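You operate a simulated robot arm through the tools that you are given. There is no shell and no other tool. Be economical: measure what you need, move in short steps, check, and stop when the job is done.

You are at the controls of a simulated two-armed robot. One attempt, no reset.

TASK
Pick up the green brush from the brush mug with one hand, pass it to the other hand and put it on the top of the small turntable.

The check looks at the end state, three seconds after you hand in, the way a careful person would. Anything else that was tipped, shoved, dropped, spilled or broken makes it a failure.

THE ROBOT
Two 7-joint arms with two-finger parallel grippers on one trunk, on a base that drives. Base frame: it is fixed to the floor where the robot stands at the start and does not move with it; the origin is under the middle of the robot, x ahead of it, y to its left, z up; the surface under the hand at the start is at about z = 800. Lengths are in mm, angles in rad, forces in N, time in s.
The left shoulder is at the start at [70, 134, 1226], the right one opposite. With the tool pointing down near the work surface each hand reaches from about 100 to 620 mm from the robot's upright axis, wherever it stands, measured 20 degrees to its own side. Places, roughly: top of the small turntable [600, 400, 800]. Payload 1.57 kg a hand.
Tool frame (each hand has its own): the origin (TCP) lies between the finger pads and is the grasp point; the fingertips stand 30 mm ahead of it; z points along the fingers, y is the line along which they close. Largest opening 80 mm; finger width 17, thickness 12; the body of the gripper, 40 by 82 mm, starts 80 mm behind the TCP.
Orientation is that of the tool frame in the base frame, as a unit quaternion [x, y, z, w]. With the fingers straight down and closing along the base's y, the tool's x points along the base's -x, its y along +y and its z along -z.

THE INTERFACE
- The arms move only by the tool arm_command. It takes "left_rows", "right_rows" or both (then of equal length, played together; a hand with none holds still); each is one flat list of numbers, 7 for each row, row after row: the shift along the base's x, y, z in mm, then the turn, a rotation vector about the base's x, y, z in rad, then the closure, from 0 (fully open) to 1 (shut). In form: [dx, dy, dz, wx, wy, wz, jaw, dx, dy, dz, wx, wy, wz, jaw, ...]. A call has 1 to 12 rows; each row shifts and turns the commanded pose from where the row before left it. A row lasts 0.2 s, in which the tool goes at most 50 mm and 0.15 rad; a call with a longer step from one row to the next is refused whole, and so is a gripper value outside its range. Where a pose cannot be reached the arm comes as near as it can. A force on the tool above 40 N (or 10 N above the force at the start of the call, whichever is more), or a blocked arm, ends the call early, and 0.2 s more pass. The fingers move at their own pace (about 153 mm/s each) and stop on an object; they squeeze with about 38 N. The grip force told is the motor's: it shows also when the fingers shut on nothing. Time passes only in rows, and 0.2 s behind the last, so rows that do not move let the fingers close. It gives the time, the measured TCP pose, the force on the tool (base axes), the opening and the grip force at its end, in the units of the frame above (readings bear some noise), with the torque about the TCP (base axes, N m) and any sound that the robot's microphone picked up, and new pictures: "views" is both (left out), scene, wrist or none (wrist: the cameras of the hands that moved).
- Cameras (640 x 400 px; columns grow to the right, rows downward): "scene" is now at [128.8, 7.5, 1438.5]; the picture's right is [0.09, -1.00, 0.00], its down [-0.71, -0.06, -0.70] and it looks along [0.70, 0.06, -0.71] (base axes); focal length 276 px, centre (320, 200). "left" rides on the left gripper at [72, 7, -122] in its tool frame; the picture's right is [-0.09, 1.00, 0.00], its down [-0.84, -0.08, -0.54] and it looks along [-0.54, -0.05, 0.84] (tool axes); focal length 238 px, centre (320, 200). "right" rides on the right gripper at [72, -7, -122] in its tool frame; the picture's right is [0.09, 1.00, 0.00], its down [-0.84, 0.08, -0.54] and it looks along [-0.54, 0.05, 0.84] (tool axes); focal length 238 px, centre (320, 200). There is no depth. A picture from a camera that has moved, and an enlarged one, comes with that camera's place and axes in the base frame and with its lens.
- raise_lower(by): slides the trunk up (or, below 0, down) by that many mm; the arms and the scene camera ride with it, the base frame stays. It gives what a move gives, with no picture.
- roll_base(legs): drives the robot by 1 to 6 legs, each [ahead, left, turn to the left] in mm, mm and rad, along the robot's own axes; the way and the turn of a leg run together, so that a leg with both is an arc; at most 1500 mm and 3.142 rad a leg. The arms and the cameras ride along, it lands a little off, and it stops where it bumps. It gives what a move gives, and a new picture of the scene camera.
- turn_head(pan, tilt): turns the head with the scene camera to pan (to the left, within 1.501 rad either way) and tilt (down, from -0.506 to 1.204), counted from straight ahead of the robot. It gives what a move gives, and a new picture of the scene camera.
- zoom(camera, box): a new picture of the part [left, top, right, bottom] of that camera's present view, enlarged. No time passes.
- finish_job(): hands the job in; it is judged then, once.

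Go step by step. Nothing tells you exact positions but the pictures and the camera data: compare them with the known pose of the tool, close in by small moves and look again before you grip or let go. The budget is 120 turns and 260 pictures, counting those below and the enlarged ones. Unless the task says otherwise, let go and move clear before handing in, and close with one line.

The tools are called after "Call:" as a command line: name --argument value ..., lists and objects as JSON in quotes. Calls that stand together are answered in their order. arm_command: Moves the arms, as the interface text tells. Its arguments: {"type":"object","properties":{"left_rows":{"type":"array"},"right_rows":{"type":"array"},"views":{"type":"string","enum":["both","scene","wrist","none"]}},"required":[]} The other tools are called the same way: raise_lower (by) slides the trunk up or down; roll_base (legs) drives the base; turn_head (pan, tilt) turns the head that bears the scene camera; zoom (camera, box) takes an enlarged picture of a part of a camera's view; finish_job () hands the job in.

At the start:

```text
clock: 0.0
left_eef_pos: [486.5, 232.5, 1095.8]
left_orientation: [0.0, 1.0, 0.001, -0.001]
left_ft_force: [0.0, 1.0, 0.3]
left_moment: [0.0, 0.01, 0.0]
left_gripper_width: 80.1
left_grasp_force: 0.1
right_eef_pos: [427.6, -151.9, 1156.4]
right_orientation: [0.0, 1.0, 0.0, 0.001]
right_ft_force: [-0.4, -0.3, 0.1]
right_moment: [0.02, 0.02, -0.01]
right_gripper_width: 80.1
right_grasp_force: 0.0
trunk travel left (down, up): [-800.0, 140.0]
robot x, y, heading: [1.3, 2.7, -0.004]
head pan, tilt: [0.086, 0.796]
```

scene: 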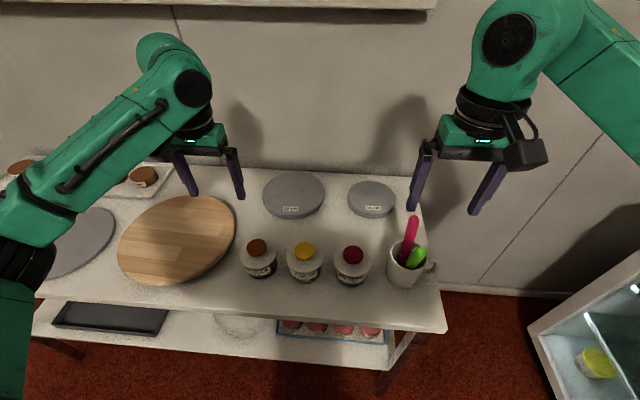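
right: 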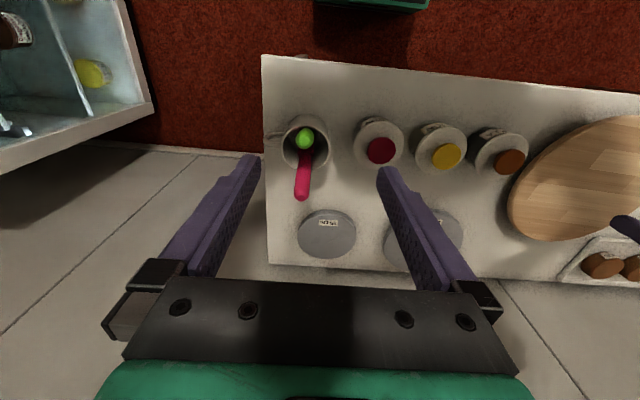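
left: 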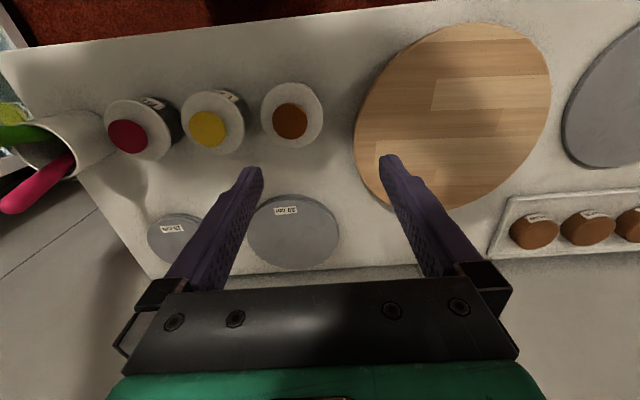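

I see a table with a mug (pink and green brushes) at its right end, some jars, two grey labelled discs, a wooden round and a grey round further left. I'll look at the details first.

Call:
zoom --camera "scene" --box '[340, 180, 460, 300]'

Call:
zoom --camera "scene" --box '[0, 140, 260, 300]'

Call:
zoom --camera "right" --box '[250, 80, 410, 270]'

Call:
turn_head --pan 0.6 --tilt 0.7

```text
3.33 times, centred on (400, 240) of scene
camera zoom: at [128.8, 7.5, 1438.5], right [0.09, -1.0, 0.0], down [-0.71, -0.06, -0.7], along [0.7, 0.06, -0.71], focal length 919 px, centre (53, 67)
```

zoom: 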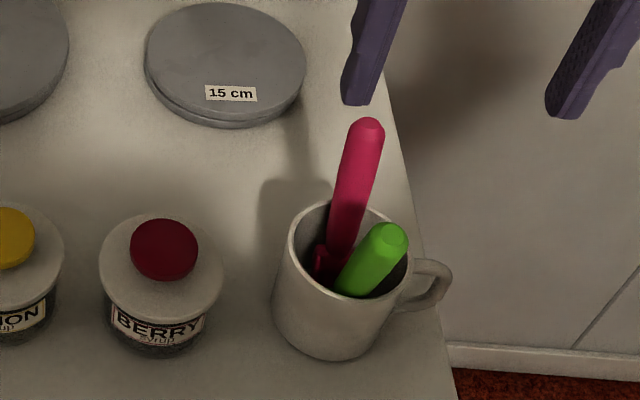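

```text
2.46 times, centred on (130, 220) of scene
camera zoom: at [128.8, 7.5, 1438.5], right [0.09, -1.0, 0.0], down [-0.71, -0.06, -0.7], along [0.7, 0.06, -0.71], focal length 678 px, centre (788, 151)
```

zoom: 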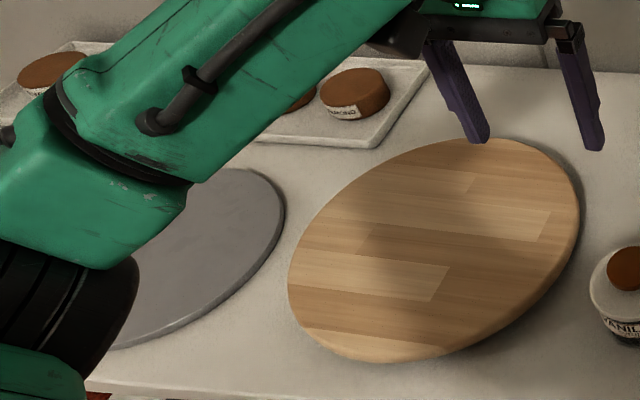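

```text
2.11 times, centred on (330, 175) of right
camera zoom: at [355.3, -160.0, 1278.3], right [-0.09, 1.0, 0.0], down [0.84, 0.08, 0.54], along [0.54, 0.05, -0.84], focal length 502 px, centre (299, 253)
```

zoom: 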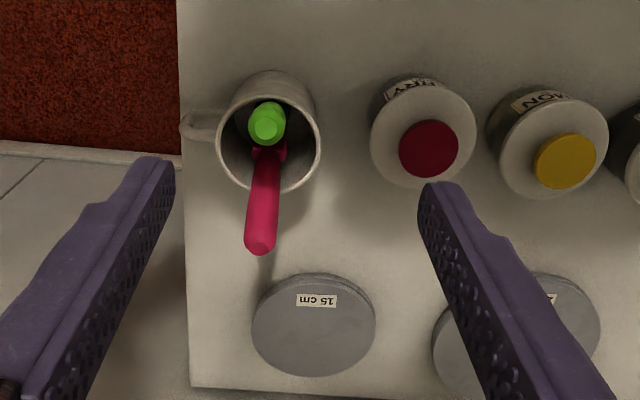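

```text
clock: 0.9
left_eef_pos: [486.8, 233.8, 1096.3]
left_orientation: [0.0, 1.0, 0.0, 0.0]
left_ft_force: [0.1, -0.4, -0.4]
left_moment: [0.01, -0.01, 0.0]
left_gripper_width: 80.2
left_grasp_force: 0.1
right_eef_pos: [426.9, -151.8, 1156.2]
right_orientation: [0.0, 1.0, 0.0, -0.001]
right_ft_force: [0.6, 0.3, 0.8]
right_moment: [0.02, 0.01, -0.01]
right_gripper_width: 79.8
right_grasp_force: 0.1
trunk travel left (down, up): [-800.0, 140.0]
robot x, y, heading: [-1.0, -0.5, -0.001]
head pan, tilt: [0.6, 0.7]
camera scene: at [118.4, 48.4, 1446.5], right [0.56, -0.83, 0.0], down [-0.53, -0.36, -0.76], along [0.63, 0.43, -0.64], focal length 276 px, centre (320, 200)
```

scene: 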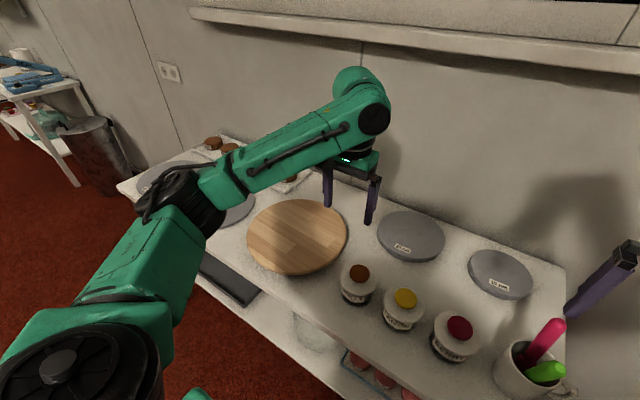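

The listed place [600, 400] projects onto the wooden round. I'll check the left part of the table more closely to be sure nothing else there is the "small turntable".

Call:
zoom --camera "scene" --box '[110, 120, 370, 300]'

Call:
zoom --camera "left" --box '[340, 0, 640, 270]'

Call:
zoom --camera "scene" --box '[460, 240, 640, 400]'

Call:
arm_command --left_rows '[0, -40, 20, 0, 0, 0, 0, 0, -40, 20, 0, 0, 0, 0, 0, -40, 20, 0, 0, 0, 0]' --views "scene"

```text
2.22 times, centred on (240, 210) of scene
camera zoom: at [118.4, 48.4, 1446.5], right [0.56, -0.83, 0.0], down [-0.53, -0.36, -0.76], along [0.63, 0.43, -0.64], focal length 612 px, centre (498, 178)
```

zoom: 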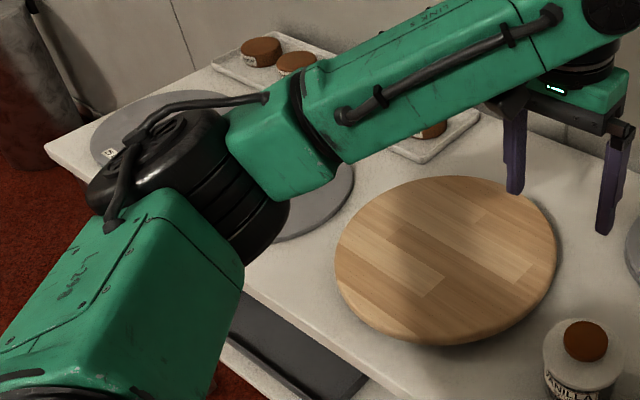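

```text
1.48 times, centred on (490, 135) of left
camera zoom: at [415.8, 239.5, 1216.6], right [0.09, 1.0, 0.0], down [0.84, -0.08, 0.54], along [0.54, -0.05, -0.84], focal length 353 px, centre (68, 296)
```

zoom: 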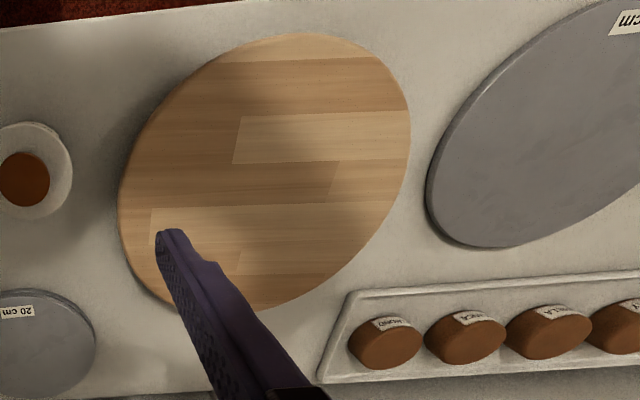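

```text
2.50 times, centred on (550, 320) of scene
camera zoom: at [118.4, 48.4, 1446.5], right [0.56, -0.83, 0.0], down [-0.53, -0.36, -0.76], along [0.63, 0.43, -0.64], focal length 689 px, centre (-255, -100)
```

zoom: 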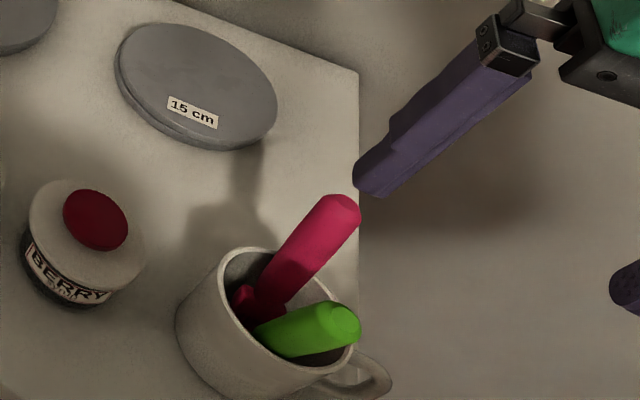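

```text
clock: 1.7
left_eef_pos: [484.5, 109.9, 1155.3]
left_orientation: [0.0, 1.0, 0.001, 0.0]
left_ft_force: [-1.1, -1.0, -0.3]
left_moment: [0.02, 0.03, 0.0]
left_gripper_width: 80.0
left_grasp_force: 0.1
right_eef_pos: [426.5, -153.3, 1156.9]
right_orientation: [0.0, 1.0, 0.002, 0.0]
right_ft_force: [-0.4, -0.9, -0.1]
right_moment: [0.03, 0.01, 0.05]
right_gripper_width: 79.9
right_grasp_force: 0.2
trunk travel left (down, up): [-800.0, 140.0]
robot x, y, heading: [-3.5, -3.2, 0.001]
head pan, tilt: [0.6, 0.7]
camera scene: at [118.3, 46.5, 1446.5], right [0.57, -0.82, 0.0], down [-0.53, -0.36, -0.77], along [0.63, 0.43, -0.64], focal length 276 px, centre (320, 200)
```

scene: 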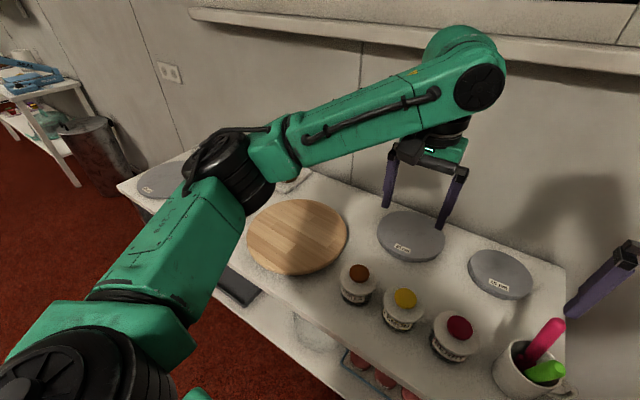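

The wooden round is the turntable (centre about [560, 450], top about 800). Now I look at the mug with the head and bring the right hand lower to triangulate the green brush.

Call:
turn_head --pan -0.35 --tilt 0.9

Call:
arm_command --right_rows '[-15, 30, -15, 0, 0, 0, 0.4, -15, 30, -15, 0, 0, 0, 0.4, -10, 30, -15, 0, 0, 0, 0.4]' --views "both"

Call:
zoom --camera "scene" --box '[250, 120, 430, 280]'

```text
clock: 3.0
left_eef_pos: [485.7, 113.1, 1155.3]
left_orientation: [0.0, 1.0, -0.001, -0.001]
left_ft_force: [-0.6, 0.9, 0.0]
left_moment: [-0.04, -0.01, 0.01]
left_gripper_width: 80.0
left_grasp_force: 0.0
right_eef_pos: [428.2, -152.3, 1155.8]
right_orientation: [0.0, 1.0, 0.001, 0.0]
right_ft_force: [-0.2, 0.0, -0.2]
right_moment: [-0.03, 0.01, 0.01]
right_gripper_width: 79.9
right_grasp_force: 0.0
trunk travel left (down, up): [-800.0, 140.0]
robot x, y, heading: [-3.1, 1.3, 0.001]
head pan, tilt: [-0.351, 0.901]
camera scene: at [119.2, -25.6, 1430.3], right [-0.34, -0.94, 0.0], down [-0.74, 0.27, -0.62], along [0.58, -0.21, -0.78], focal length 276 px, centre (320, 200)
```

scene: 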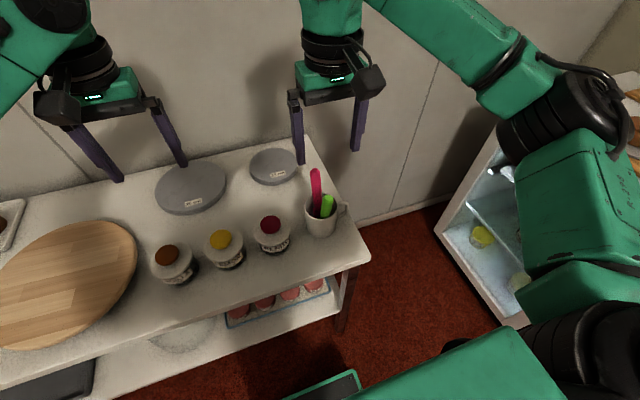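

```text
clock: 3.8
left_eef_pos: [485.3, 112.9, 1154.6]
left_orientation: [0.0, 1.0, 0.0, -0.001]
left_ft_force: [1.0, 0.3, 0.0]
left_moment: [-0.03, -0.03, -0.01]
left_gripper_width: 80.2
left_grasp_force: 0.0
right_eef_pos: [387.5, -58.8, 1111.6]
right_orientation: [0.0, 1.0, -0.001, 0.0]
right_ft_force: [0.2, 0.8, -0.1]
right_moment: [-0.01, 0.0, -0.03]
right_gripper_width: 48.2
right_grasp_force: 0.1
trunk travel left (down, up): [-800.0, 140.0]
robot x, y, heading: [-0.0, -2.1, -0.0]
head pan, tilt: [-0.351, 0.901]
camera scene: at [119.4, -24.1, 1430.3], right [-0.34, -0.94, 0.0], down [-0.74, 0.27, -0.62], along [0.58, -0.21, -0.78], focal length 276 px, centre (320, 200)
camera right: at [315.6, -67.1, 1233.8], right [-0.09, 1.0, 0.0], down [0.84, 0.08, 0.54], along [0.54, 0.05, -0.84], focal length 238 px, centre (320, 200)
```

scene: 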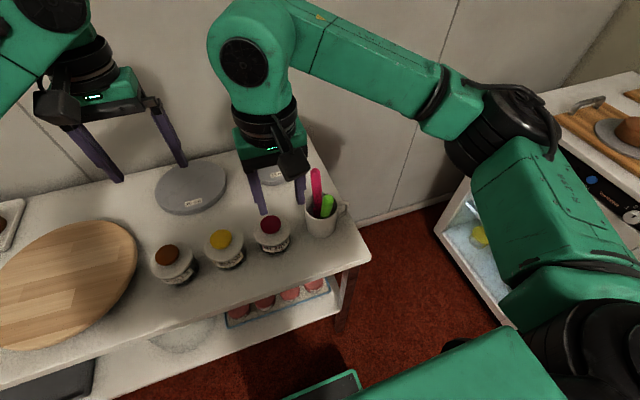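
right: 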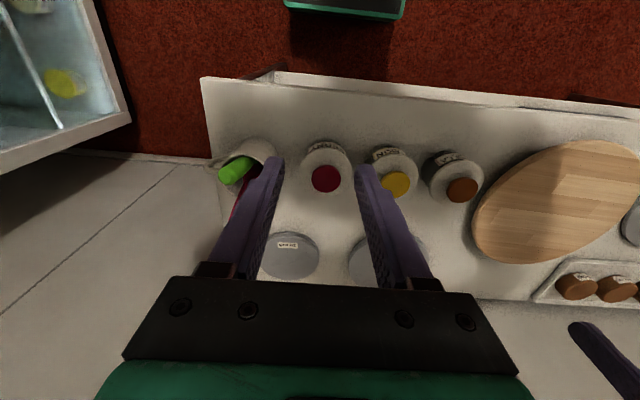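

```text
2.50 times, centred on (340, 200) of scene
camera zoom: at [119.4, -24.1, 1430.3], right [-0.34, -0.94, 0.0], down [-0.74, 0.27, -0.62], along [0.58, -0.21, -0.78], focal length 689 px, centre (270, 200)
```

zoom: 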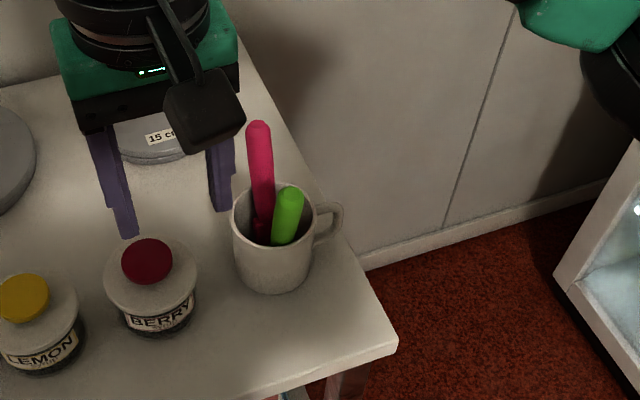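

The green tip triangulates to about [458, -171, 973], handle leaning slightly toward the robot, the mug rim at about z 915. I bring the right hand above it, tilted along the handle, jaws half open.

Call:
arm_command --right_rows '[16, -28, 0, 0, -0.05, 0, 0.4, 16, -28, 0, 0, -0.05, 0, 0.4, 16, -28, -10, 0, -0.05, 0, 0.4, 16, -28, -10, 0, -0.05, 0, 0.4, 0, 0, -25, 0, 0, 0, 0.4, 0, 0, -25, 0, 0, 0, 0.4]' --views "both"

Call:
zoom --camera "scene" --box '[250, 120, 430, 280]'

Call:
zoom --camera "right" --box '[210, 60, 430, 260]'

```text
clock: 5.2
left_eef_pos: [487.0, 113.3, 1154.6]
left_orientation: [0.0, 1.0, 0.001, -0.001]
left_ft_force: [-0.2, -0.7, -0.1]
left_moment: [-0.01, 0.01, -0.04]
left_gripper_width: 80.1
left_grasp_force: 0.0
right_eef_pos: [452.0, -174.8, 1041.6]
right_orientation: [0.0, 0.995, 0.0, 0.101]
right_ft_force: [-0.5, -0.7, -0.4]
right_moment: [-0.03, 0.02, 0.0]
right_gripper_width: 47.8
right_grasp_force: 0.0
trunk travel left (down, up): [-800.0, 140.0]
robot x, y, heading: [2.8, 1.8, -0.003]
head pan, tilt: [-0.351, 0.901]
camera scene: at [119.5, -25.5, 1430.3], right [-0.34, -0.94, 0.0], down [-0.74, 0.27, -0.62], along [0.58, -0.21, -0.78], focal length 276 px, centre (320, 200)
camera right: at [357.2, -182.5, 1147.4], right [-0.09, 1.0, -0.02], down [0.71, 0.08, 0.7], along [0.7, 0.05, -0.72], focal length 238 px, centre (320, 200)
```

scene: 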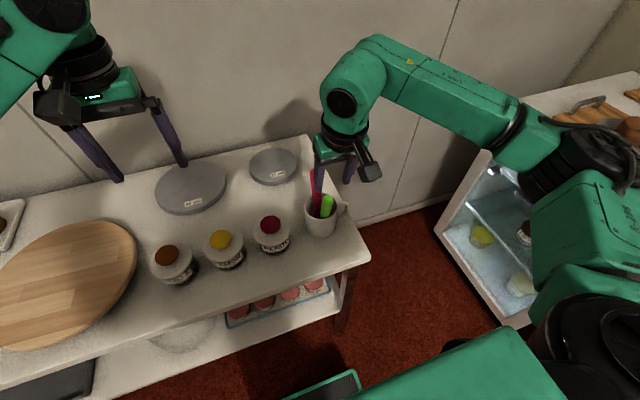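
right: 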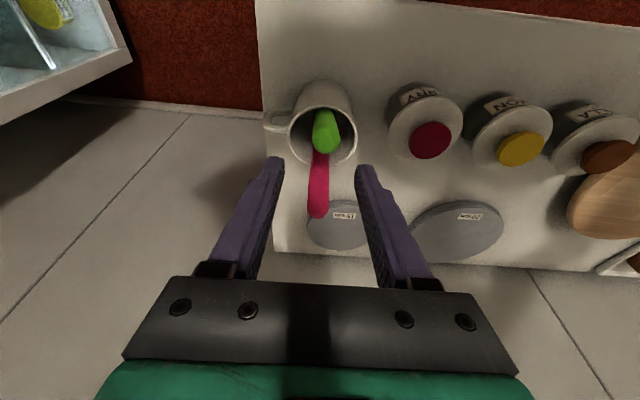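

```text
2.50 times, centred on (340, 200) of scene
camera zoom: at [119.5, -25.5, 1430.3], right [-0.34, -0.94, 0.0], down [-0.74, 0.27, -0.62], along [0.58, -0.21, -0.78], focal length 689 px, centre (270, 200)
```

zoom: 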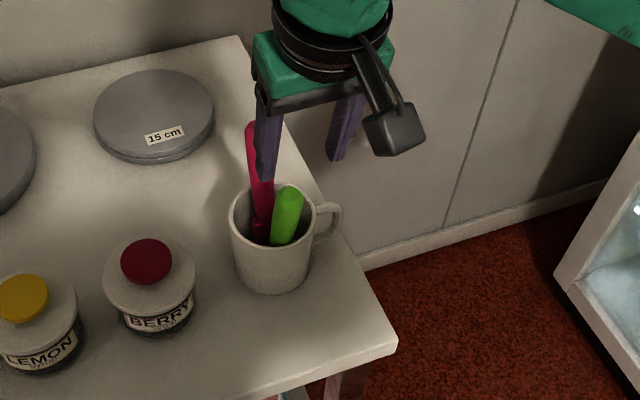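

```text
2.00 times, centred on (320, 160) of right
camera zoom: at [357.2, -182.5, 1147.4], right [-0.09, 1.0, -0.02], down [0.71, 0.08, 0.7], along [0.7, 0.05, -0.72], focal length 477 px, centre (320, 280)
```

zoom: 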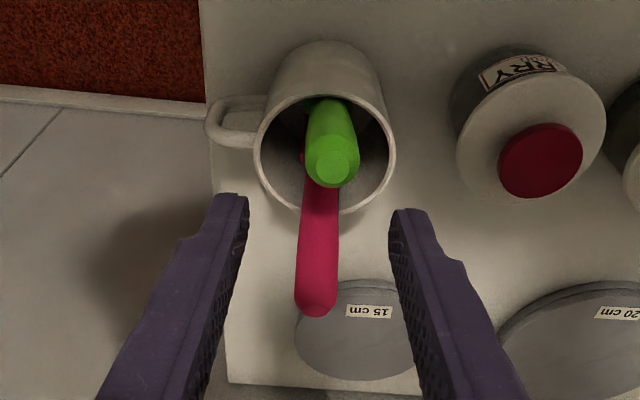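

The handle lies between the fingers in line; I descend to just above the rim around it and look.

Call:
arm_command --right_rows '[3, 1, -30, 0, 0, 0, 0.4, 4, 1, -30, 0, 0, 0, 0.4, 4, 1, -28, 0, 0, 0, 0.4]' --views "both"

Call:
zoom --camera "scene" --box '[280, 140, 400, 260]'

Call:
zoom --camera "right" --box '[210, 60, 430, 260]'

```text
clock: 6.0
left_eef_pos: [484.6, 111.8, 1155.8]
left_orientation: [0.0, 1.0, 0.0, 0.0]
left_ft_force: [0.3, 0.0, 0.2]
left_moment: [-0.01, -0.03, -0.01]
left_gripper_width: 80.0
left_grasp_force: 0.1
right_eef_pos: [462.9, -170.3, 952.9]
right_orientation: [0.0, 0.995, 0.0, 0.099]
right_ft_force: [-0.2, 0.1, -1.2]
right_moment: [-0.02, 0.0, -0.02]
right_gripper_width: 47.8
right_grasp_force: 0.0
trunk travel left (down, up): [-800.0, 140.0]
robot x, y, heading: [4.1, 0.1, -0.001]
head pan, tilt: [-0.351, 0.901]
camera scene: at [119.5, -25.6, 1430.3], right [-0.34, -0.94, 0.0], down [-0.74, 0.27, -0.62], along [0.58, -0.21, -0.78], focal length 276 px, centre (320, 200)
camera right: at [367.8, -178.8, 1058.0], right [-0.09, 1.0, -0.02], down [0.71, 0.08, 0.7], along [0.7, 0.05, -0.72], focal length 238 px, centre (320, 200)
```

scene: 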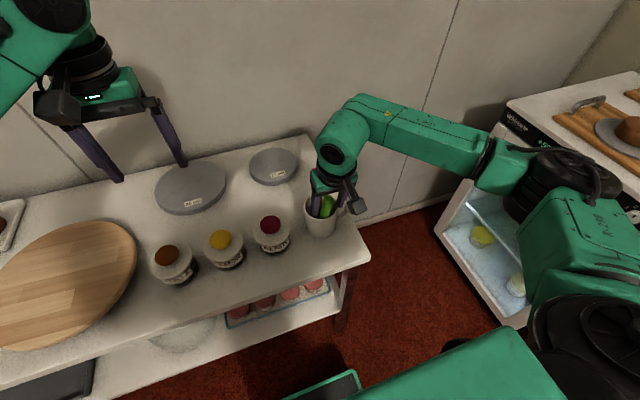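
right: 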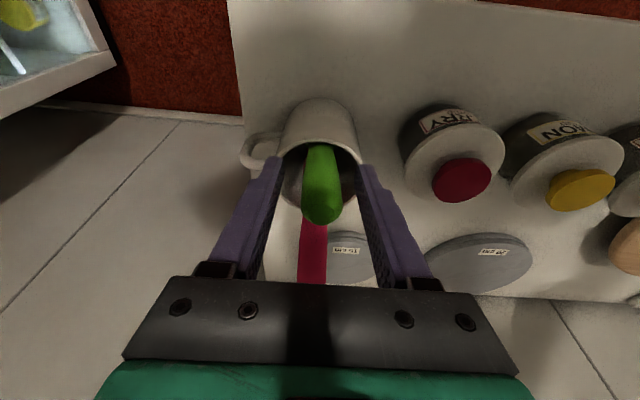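

```text
3.33 times, centred on (340, 200) of scene
camera zoom: at [119.5, -25.6, 1430.3], right [-0.34, -0.94, 0.0], down [-0.74, 0.27, -0.62], along [0.58, -0.21, -0.78], focal length 919 px, centre (253, 200)
```

zoom: 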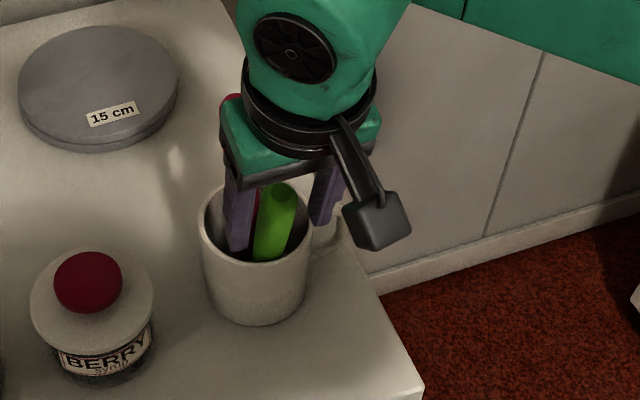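

```text
2.00 times, centred on (320, 160) of right
camera zoom: at [367.8, -178.8, 1058.0], right [-0.09, 1.0, -0.02], down [0.71, 0.08, 0.7], along [0.7, 0.05, -0.72], focal length 477 px, centre (320, 280)
```

zoom: 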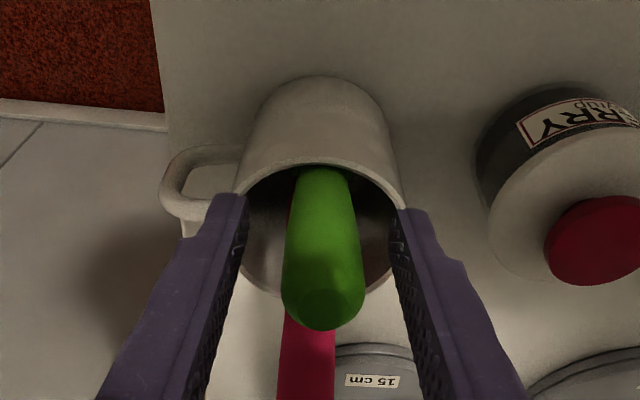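

The handle is centred between the pads. I close the right jaw.

Call:
arm_command --right_rows '[0, 0, 0, 0, 0, 0, 0.7, 0, 0, 0, 0, 0, 0, 1, 0, 0, 0, 0, 0, 0, 1]' --views "wrist"

```text
clock: 6.8
left_eef_pos: [485.7, 112.6, 1154.0]
left_orientation: [0.0, 1.0, 0.001, -0.002]
left_ft_force: [0.2, 0.3, 0.2]
left_moment: [0.0, -0.01, -0.01]
left_gripper_width: 79.9
left_grasp_force: 0.1
right_eef_pos: [461.9, -170.6, 953.3]
right_orientation: [0.0, 0.995, -0.001, 0.099]
right_ft_force: [0.0, 0.8, 0.8]
right_moment: [0.01, 0.04, 0.0]
right_gripper_width: 23.2
right_grasp_force: 35.6
trunk travel left (down, up): [-800.0, 140.0]
robot x, y, heading: [0.7, -1.5, 0.004]
head pan, tilt: [-0.351, 0.901]
camera right: at [367.6, -178.7, 1058.3], right [-0.09, 1.0, -0.02], down [0.71, 0.08, 0.7], along [0.7, 0.05, -0.72], focal length 238 px, centre (320, 200)
```

right: 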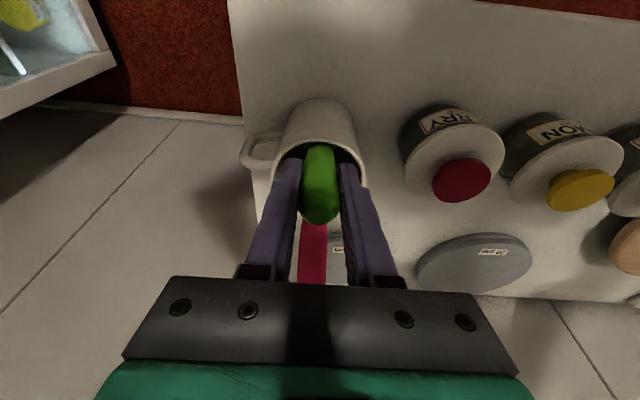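

Gripped at 23 mm. I draw it out slowly along its axis.

Call:
arm_command --right_rows '[-3, 0, 15, 0, 0, 0, 1, -3, 0, 15, 0, 0, 0, 1, -3, 0, 15, 0, 0, 0, 1]' --views "both"

Call:
zoom --camera "scene" --box '[280, 140, 400, 260]'

```text
clock: 7.6
left_eef_pos: [485.8, 113.0, 1154.8]
left_orientation: [-0.001, 1.0, 0.001, 0.0]
left_ft_force: [0.7, -0.4, 0.7]
left_moment: [-0.01, 0.03, -0.01]
left_gripper_width: 79.8
left_grasp_force: 0.2
right_eef_pos: [454.1, -169.7, 999.1]
right_orientation: [0.0, 0.995, 0.0, 0.099]
right_ft_force: [-0.2, 0.4, -0.5]
right_moment: [0.0, 0.02, 0.0]
right_gripper_width: 23.5
right_grasp_force: 35.9
trunk travel left (down, up): [-800.0, 140.0]
robot x, y, heading: [0.5, -3.1, -0.004]
head pan, tilt: [-0.351, 0.901]
camera scene: at [119.1, -25.4, 1430.3], right [-0.34, -0.94, 0.0], down [-0.74, 0.27, -0.62], along [0.58, -0.21, -0.78], focal length 276 px, centre (320, 200)
camera right: at [358.5, -178.3, 1104.2], right [-0.09, 1.0, -0.02], down [0.71, 0.08, 0.7], along [0.7, 0.05, -0.72], focal length 238 px, centre (320, 200)
```

scene: 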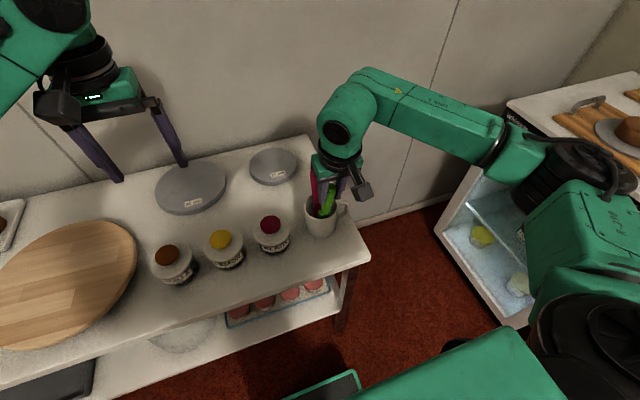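
right: 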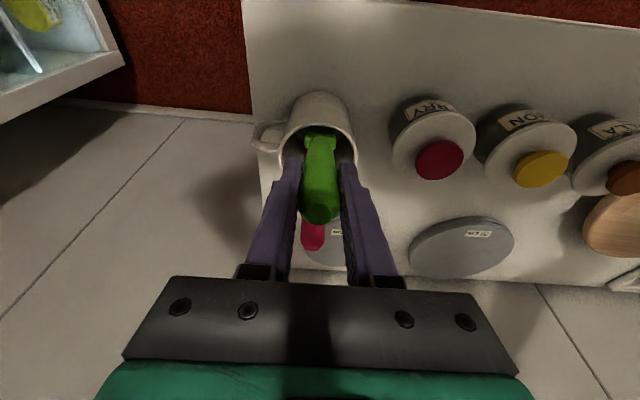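

```text
3.33 times, centred on (340, 200) of scene
camera zoom: at [119.1, -25.4, 1430.3], right [-0.34, -0.94, 0.0], down [-0.74, 0.27, -0.62], along [0.58, -0.21, -0.78], focal length 919 px, centre (253, 200)
```

zoom: 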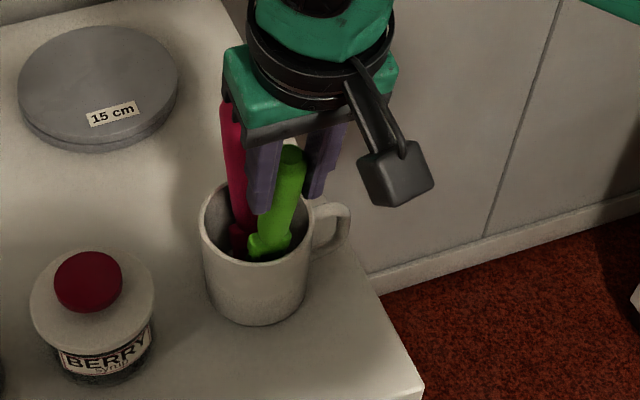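

It rises freely; a wider collar emerges. I keep pulling.

Call:
arm_command --right_rows '[-3, 0, 15, 0, 0, 0, 1, -3, 0, 15, 0, 0, 0, 1, -3, 0, 15, 0, 0, 0, 1, -2, 0, 15, 0, 0, 0, 1]' --views "both"

Call:
zoom --camera "scene" --box '[280, 140, 400, 260]'

```text
clock: 8.6
left_eef_pos: [484.9, 113.5, 1154.6]
left_orientation: [0.001, 1.0, 0.0, 0.001]
left_ft_force: [-0.2, -1.0, -0.3]
left_moment: [-0.02, 0.0, 0.02]
left_gripper_width: 80.1
left_grasp_force: 0.1
right_eef_pos: [441.6, -170.9, 1058.7]
right_orientation: [-0.001, 0.995, 0.0, 0.099]
right_ft_force: [0.5, -1.3, -1.2]
right_moment: [-0.01, 0.01, 0.0]
right_gripper_width: 23.0
right_grasp_force: 35.6
trunk travel left (down, up): [-800.0, 140.0]
robot x, y, heading: [3.2, 1.7, -0.001]
head pan, tilt: [-0.351, 0.901]
camera scene: at [119.0, -25.3, 1430.3], right [-0.34, -0.94, 0.0], down [-0.74, 0.27, -0.62], along [0.58, -0.21, -0.78], focal length 276 px, centre (320, 200)
camera right: at [346.5, -179.2, 1164.2], right [-0.09, 1.0, -0.02], down [0.71, 0.08, 0.7], along [0.7, 0.05, -0.72], focal length 238 px, centre (320, 200)
```

scene: 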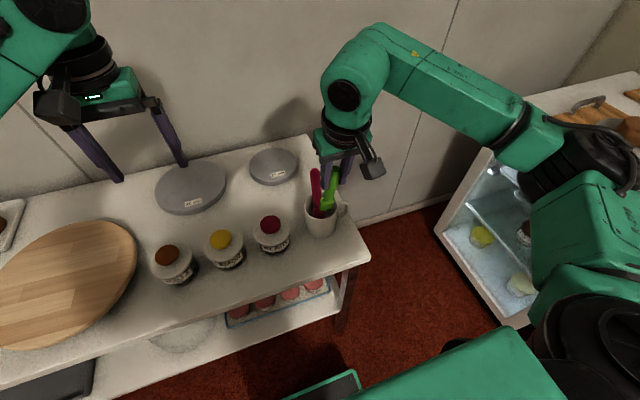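
right: 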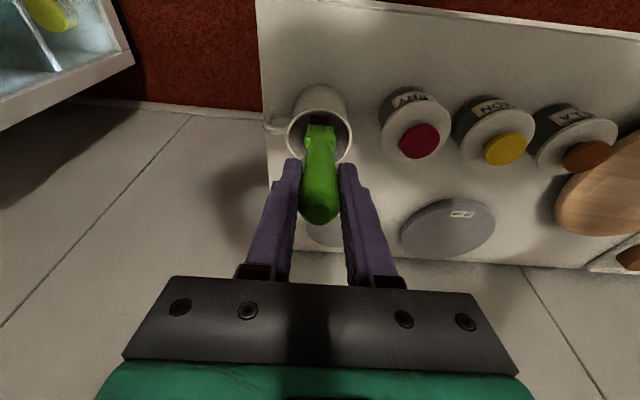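

```text
3.33 times, centred on (340, 200) of scene
camera zoom: at [119.0, -25.3, 1430.3], right [-0.34, -0.94, 0.0], down [-0.74, 0.27, -0.62], along [0.58, -0.21, -0.78], focal length 919 px, centre (253, 200)
```

zoom: 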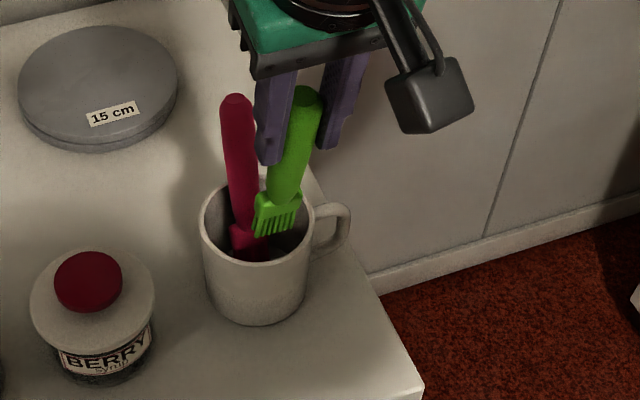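

The bristle head is nearly clear. I raise it well above the mug.

Call:
arm_command --right_rows '[-3, 0, 16, 0, 0, 0, 1, -3, 0, 16, 0, 0, 0, 1, -2, 0, 25, 0, 0, 0, 1, 0, 0, 30, 0, 0, 0, 1, 0, 0, 30, 0, 0, 0, 1, 0, 0, 10, 0, 0, 0, 1]' --views "both"

Call:
zoom --camera "scene" --box '[270, 80, 420, 240]'

```text
clock: 10.0
left_eef_pos: [486.5, 112.9, 1155.4]
left_orientation: [0.001, 1.0, 0.001, -0.001]
left_ft_force: [-0.1, 0.0, -0.6]
left_moment: [0.02, -0.02, 0.03]
left_gripper_width: 80.2
left_grasp_force: 0.0
right_eef_pos: [434.1, -169.8, 1184.9]
right_orientation: [0.0, 0.995, 0.0, 0.1]
right_ft_force: [-0.2, -0.3, -0.7]
right_moment: [0.02, -0.01, 0.03]
right_gripper_width: 23.5
right_grasp_force: 36.0
trunk travel left (down, up): [-800.0, 140.0]
robot x, y, heading: [-1.8, 0.5, 0.002]
head pan, tilt: [-0.351, 0.901]
camera scene: at [119.1, -25.5, 1430.3], right [-0.34, -0.94, 0.0], down [-0.74, 0.27, -0.62], along [0.58, -0.21, -0.78], focal length 276 px, centre (320, 200)
camera right: at [339.5, -179.5, 1290.3], right [-0.09, 1.0, -0.02], down [0.71, 0.08, 0.7], along [0.7, 0.05, -0.72], focal length 238 px, centre (320, 200)
```

scene: 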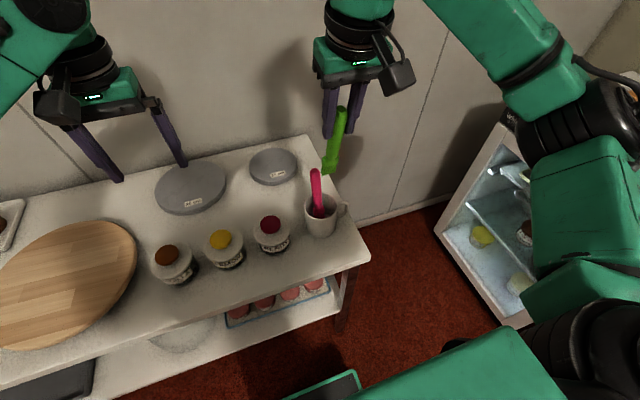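
right: 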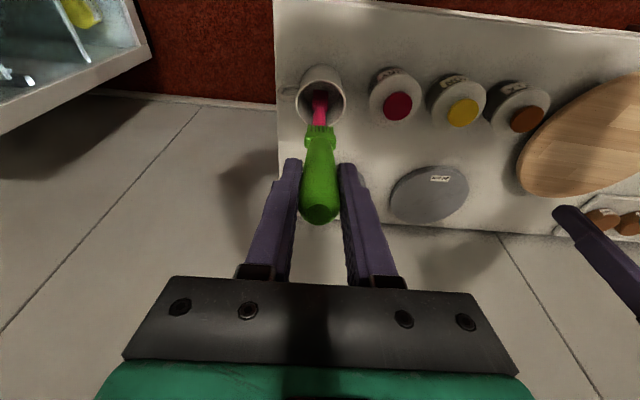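

```text
2.50 times, centred on (345, 160) of scene
camera zoom: at [119.1, -25.5, 1430.3], right [-0.34, -0.94, 0.0], down [-0.74, 0.27, -0.62], along [0.58, -0.21, -0.78], focal length 689 px, centre (258, 300)
```

zoom: 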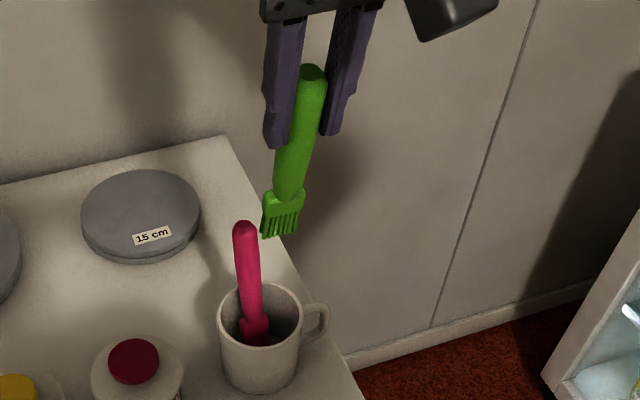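

The green brush is free and the pink one stayed in the mug. I now bring the brush upright near the middle and turn the left hand to point toward it horizontally (fingers along -y, closing along x).

Call:
arm_command --right_rows '[-2, 9, 1, 0, 0.0166, 0, 1, -2, 9, 1, 0, 0.0166, 0, 1, -2, 9, 1, 0, 0.0166, 0, 1, -2, 9, 1, 0, 0.0166, 0, 1, -2, 9, 1, 0, 0.0166, 0, 1, -2, 9, 1, 0, 0.0166, 0, 1, -2, 9, 1, 0, 0.0166, 0, 1, -2, 9, 1, 0, 0.0166, 0, 1, -2, 9, 1, 0, 0.0166, 0, 1, -2, 9, 1, 0, 0.0166, 0, 1, -2, 9, 1, 0, 0.0166, 0, 1, -2, 9, 1, 0, 0.0166, 0, 1]' --left_rows '[-5, 4, -1, -0.0864, 0.0864, 0.0864, 0, -5, 4, -1, -0.0864, 0.0864, 0.0864, 0, -5, 4, -1, -0.0864, 0.0864, 0.0864, 0, -5, 4, -1, -0.0864, 0.0864, 0.0864, 0, -5, 4, -1, -0.0864, 0.0864, 0.0864, 0, -5, 4, -1, -0.0864, 0.0864, 0.0864, 0, -5, 4, -1, -0.0864, 0.0864, 0.0864, 0, -5, 4, -1, -0.0864, 0.0864, 0.0864, 0, -5, 4, -1, -0.0864, 0.0864, 0.0864, 0, -5, 4, -1, -0.0864, 0.0864, 0.0864, 0, -5, 4, -1, -0.0864, 0.0864, 0.0864, 0, -5, 4, -1, -0.0864, 0.0864, 0.0864, 0]' --views "none"

Call:
turn_head --pan 0 --tilt 0.6

```text
clock: 12.6
left_eef_pos: [424.2, 160.8, 1144.4]
left_orientation: [-0.452, 0.622, -0.453, -0.452]
left_ft_force: [-0.4, -0.8, 0.7]
left_moment: [0.02, -0.01, -0.02]
left_gripper_width: 80.0
left_grasp_force: 0.0
right_eef_pos: [408.5, -60.6, 1199.5]
right_orientation: [0.0, 1.0, -0.001, 0.0]
right_ft_force: [-0.4, 0.1, -0.2]
right_moment: [0.01, 0.01, 0.01]
right_gripper_width: 23.3
right_grasp_force: 35.8
trunk travel left (down, up): [-800.0, 140.0]
robot x, y, heading: [-0.4, 1.6, 0.0]
head pan, tilt: [-0.351, 0.901]
```

```text
clock: 13.4
left_eef_pos: [425.4, 160.5, 1143.7]
left_orientation: [-0.452, 0.623, -0.452, -0.451]
left_ft_force: [-0.3, 0.4, -1.1]
left_moment: [0.02, 0.0, 0.01]
left_gripper_width: 79.9
left_grasp_force: 0.0
right_eef_pos: [410.4, -63.0, 1197.5]
right_orientation: [0.0, 1.0, 0.0, -0.001]
right_ft_force: [-0.7, 0.4, -0.3]
right_moment: [-0.01, 0.01, 0.01]
right_gripper_width: 23.2
right_grasp_force: 35.4
trunk travel left (down, up): [-800.0, 140.0]
robot x, y, heading: [1.4, -1.9, -0.006]
head pan, tilt: [0.0, 0.6]
camera scene: at [136.8, 0.2, 1455.0], right [0.0, -1.0, 0.0], down [-0.57, 0.0, -0.82], along [0.82, 0.0, -0.57], focal length 276 px, centre (320, 200)
```

scene: 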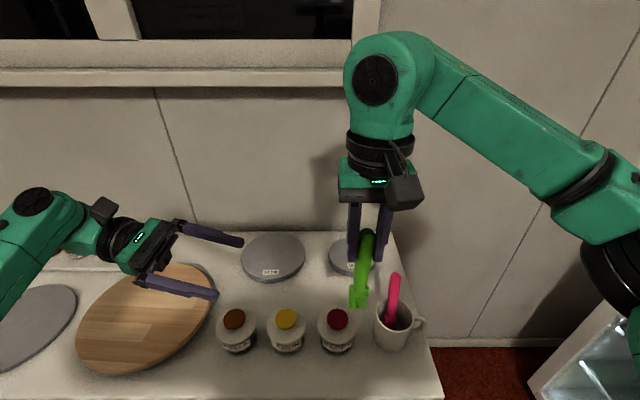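

Both hands follow well. I finish the left hand's turn and inspect the brush hanging under the right hand.

Call:
arm_command --left_rows '[-7, 0, 0, -0.086, 0.086, 0.086, 0, -7, 0, 0, -0.086, 0.086, 0.086, 0]' --views "both"

Call:
zoom --camera "scene" --box '[290, 170, 440, 320]'

Call:
zoom --camera "left" --box '[160, 0, 480, 260]'

```text
clock: 14.0
left_eef_pos: [411.2, 159.8, 1145.0]
left_orientation: [0.5, -0.499, 0.501, 0.5]
left_ft_force: [-0.4, 0.9, 0.2]
left_moment: [0.0, 0.0, 0.02]
left_gripper_width: 79.9
left_grasp_force: 0.0
right_eef_pos: [409.4, -62.4, 1197.2]
right_orientation: [0.0, 1.0, 0.0, 0.002]
right_ft_force: [0.0, -0.2, -0.6]
right_moment: [0.01, -0.01, 0.0]
right_gripper_width: 23.3
right_grasp_force: 35.6
trunk travel left (down, up): [-800.0, 140.0]
robot x, y, heading: [2.8, 1.4, 0.002]
head pan, tilt: [0.0, 0.6]
camera scene: at [135.2, 0.9, 1455.3], right [0.0, -1.0, 0.0], down [-0.56, 0.0, -0.83], along [0.83, 0.0, -0.56], focal length 276 px, centre (320, 200)
camera left: at [405.9, 282.2, 1215.4], right [-1.0, 0.0, -0.09], down [0.08, 0.54, -0.84], along [0.05, -0.84, -0.54], focal length 238 px, centre (320, 200)
```

scene: 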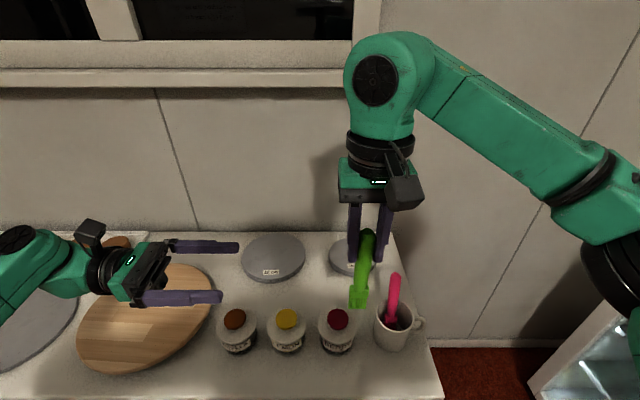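
left: 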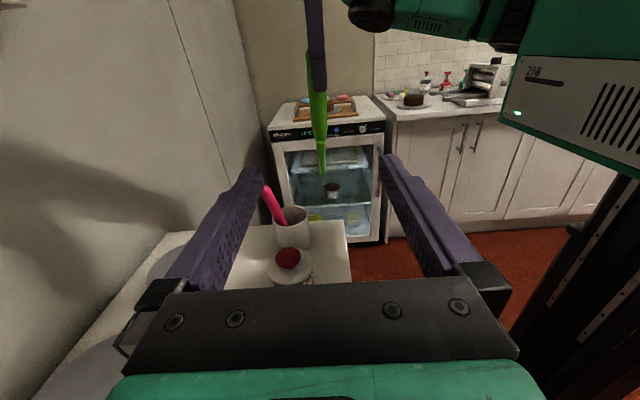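

```text
2.67 times, centred on (365, 245) of scene
camera zoom: at [135.2, 0.9, 1455.3], right [0.0, -1.0, 0.0], down [-0.56, 0.0, -0.83], along [0.83, 0.0, -0.56], focal length 735 px, centre (200, 80)
```

zoom: 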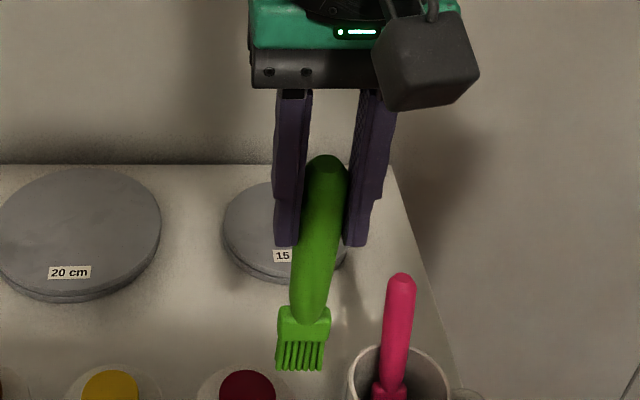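

```text
1.54 times, centred on (320, 130) of left
camera zoom: at [405.9, 282.2, 1215.4], right [-1.0, 0.0, -0.09], down [0.08, 0.54, -0.84], along [0.05, -0.84, -0.54], focal length 367 px, centre (320, 308)
```

zoom: 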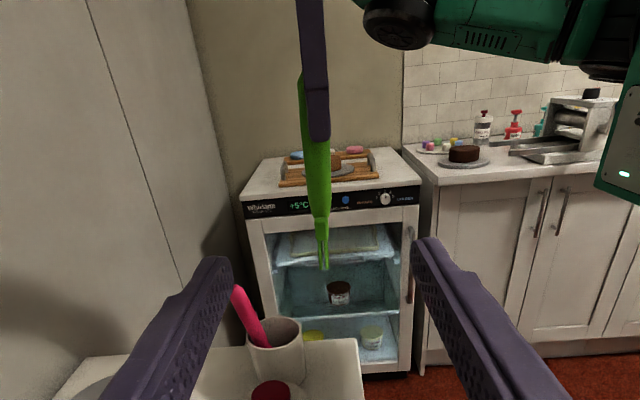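

The brush hangs upright with about 60 mm of free handle below the right fingers (z 1105–1167). I turn the right hand 90° about the vertical so that the brush head will lie flat when placed later, and bring the left hand closer.

Call:
arm_command --right_rows '[0, 0, 0, 0, 0, 0.1428, 1, 0, 0, 0, 0, 0, 0.1428, 1, 0, 0, 0, 0, 0, 0.1428, 1, 0, 0, 0, 0, 0, 0.1428, 1, 0, 0, 0, 0, 0, 0.1428, 1, 0, 0, 0, 0, 0, 0.1428, 1, 0, 0, 0, 0, 0, 0.1428, 1, 0, 0, 0, 0, 0, 0.1428, 1, 0, 0, 0, 0, 0, 0.1428, 1, 0, 0, 0, 0, 0, 0.1428, 1, 0, 0, 0, 0, 0, 0.1428, 1]' --left_rows '[0, -9, 0, 0, 0, 0, 0, 0, -9, 0, 0, 0, 0, 0, 0, -9, 0, 0, 0, 0, 0, 0, -9, 0, 0, 0, 0, 0, 0, -9, 0, 0, 0, 0, 0, 0, -9, 0, 0, 0, 0, 0, 0, -9, 0, 0, 0, 0, 0, 0, -9, 0, 0, 0, 0, 0, 0, -9, 0, 0, 0, 0, 0, 0, -9, 0, 0, 0, 0, 0, 0, -9, 0, 0, 0, 0, 0]' --views "both"

Call:
zoom --camera "scene" --box '[290, 170, 440, 320]'

Call:
zoom --camera "left" --box '[160, 0, 480, 260]'

```text
clock: 16.4
left_eef_pos: [411.0, 61.5, 1144.6]
left_orientation: [0.499, -0.5, 0.501, 0.501]
left_ft_force: [-0.4, 0.1, 0.0]
left_moment: [0.01, 0.01, -0.01]
left_gripper_width: 79.9
left_grasp_force: 0.0
right_eef_pos: [250.3, -5.2, 1171.7]
right_orientation: [-0.707, 0.707, -0.001, 0.001]
right_ft_force: [0.7, 0.9, -0.8]
right_moment: [0.01, 0.0, -0.02]
right_gripper_width: 23.4
right_grasp_force: 35.8
right hand out of reach, approached as far as the arm can: row 7, 8, 9, 10, 11
trunk travel left (down, up): [-800.0, 140.0]
robot x, y, heading: [-0.4, 1.6, -0.001]
head pan, tilt: [0.0, 0.6]
camera scene: at [135.8, 1.2, 1455.2], right [0.0, -1.0, 0.0], down [-0.56, 0.0, -0.83], along [0.83, 0.0, -0.56], focal length 276 px, centre (320, 200)
camera right: at [255.9, -78.4, 1293.2], right [-1.0, -0.09, 0.0], down [-0.08, 0.84, 0.54], along [-0.05, 0.54, -0.84], focal length 238 px, centre (320, 200)
camera left: at [406.0, 184.1, 1215.3], right [-1.0, 0.0, -0.09], down [0.08, 0.54, -0.84], along [0.05, -0.84, -0.54], focal length 238 px, centre (320, 200)
```

scene: 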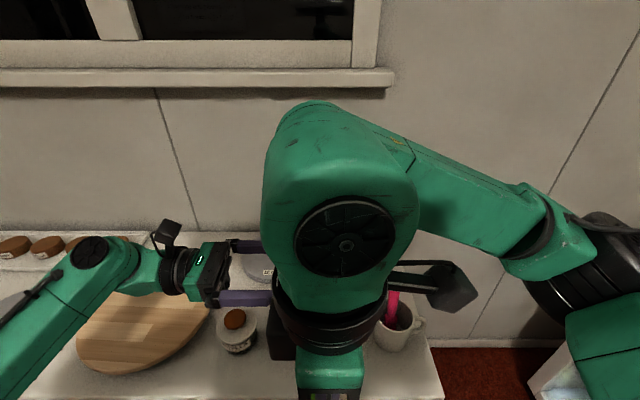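
right: 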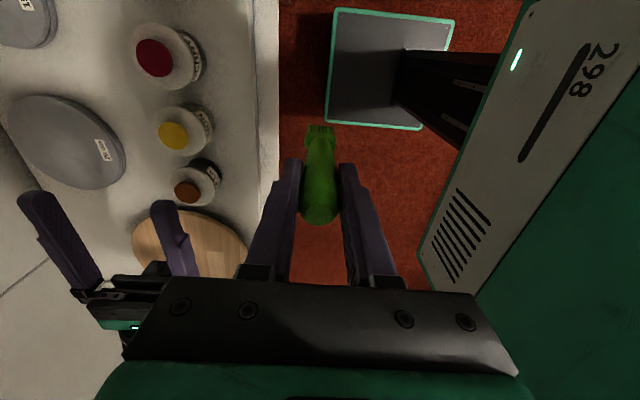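
left: 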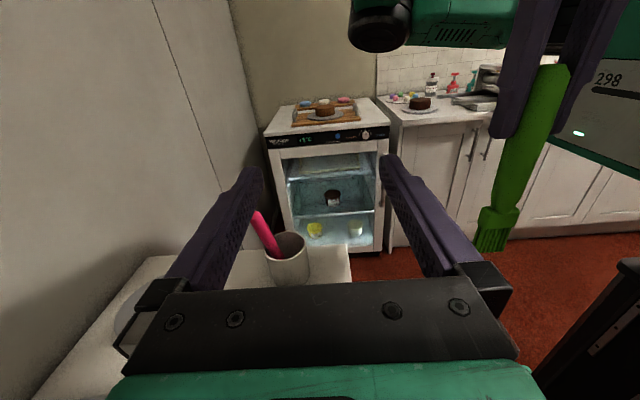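

```text
2.67 times, centred on (365, 245) of scene
camera zoom: at [135.8, 1.2, 1455.2], right [0.0, -1.0, 0.0], down [-0.56, 0.0, -0.83], along [0.83, 0.0, -0.56], focal length 735 px, centre (200, 80)
```

zoom: 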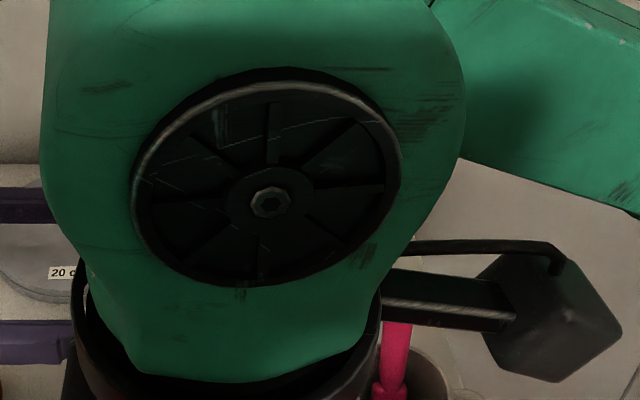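

```text
1.54 times, centred on (320, 130) of left
camera zoom: at [406.0, 184.1, 1215.3], right [-1.0, 0.0, -0.09], down [0.08, 0.54, -0.84], along [0.05, -0.84, -0.54], focal length 367 px, centre (320, 308)
```

zoom: 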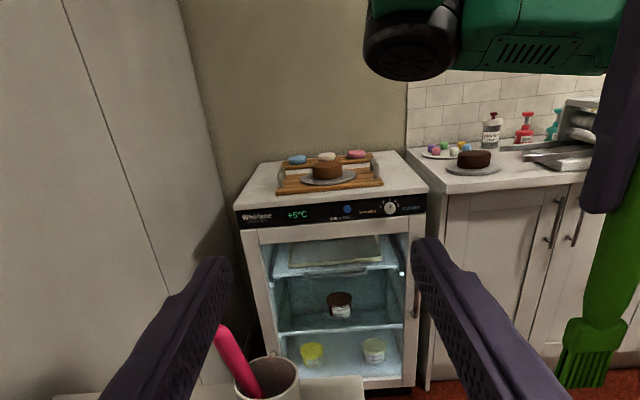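

The +90° turn runs out of reach and pulled the right hand back. I'll back the left hand off and undo that turn first.

Call:
arm_command --right_rows '[0, 0, 0, 0, 0, -0.1428, 1, 0, 0, 0, 0, 0, -0.1428, 1, 0, 0, 0, 0, 0, -0.1428, 1, 0, 0, 0, 0, 0, -0.1428, 1, 0, 0, 0, 0, 0, -0.1428, 1, 0, 0, 0, 0, 0, -0.1428, 1]' --left_rows '[0, 20, 0, 0, 0, 0, 0, 0, 20, 0, 0, 0, 0, 0, 0, 20, 0, 0, 0, 0, 0, 0, 20, 0, 0, 0, 0, 0, 0, 20, 0, 0, 0, 0, 0, 0, 20, 0, 0, 0, 0, 0]' --views "scene"

```text
clock: 17.8
left_eef_pos: [412.6, 182.5, 1143.8]
left_orientation: [0.5, -0.5, 0.5, 0.5]
left_ft_force: [-0.1, -0.3, 0.3]
left_moment: [0.02, 0.02, 0.02]
left_gripper_width: 80.1
left_grasp_force: 0.0
right_eef_pos: [250.0, -5.7, 1171.9]
right_orientation: [-0.348, 0.938, 0.0, 0.0]
right_ft_force: [0.3, -0.5, -1.0]
right_moment: [-0.02, 0.0, -0.03]
right_gripper_width: 23.1
right_grasp_force: 35.5
trunk travel left (down, up): [-800.0, 140.0]
robot x, y, heading: [-2.1, -0.9, 0.003]
head pan, tilt: [0.0, 0.6]
camera scene: at [136.6, 1.2, 1455.1], right [0.0, -1.0, 0.0], down [-0.57, 0.0, -0.82], along [0.82, 0.0, -0.57], focal length 276 px, centre (320, 200)
```

scene: 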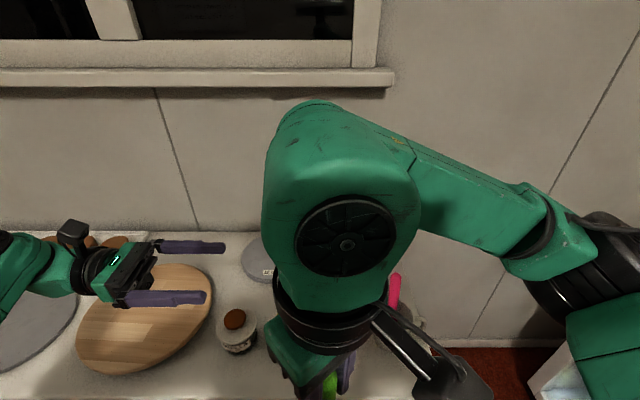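

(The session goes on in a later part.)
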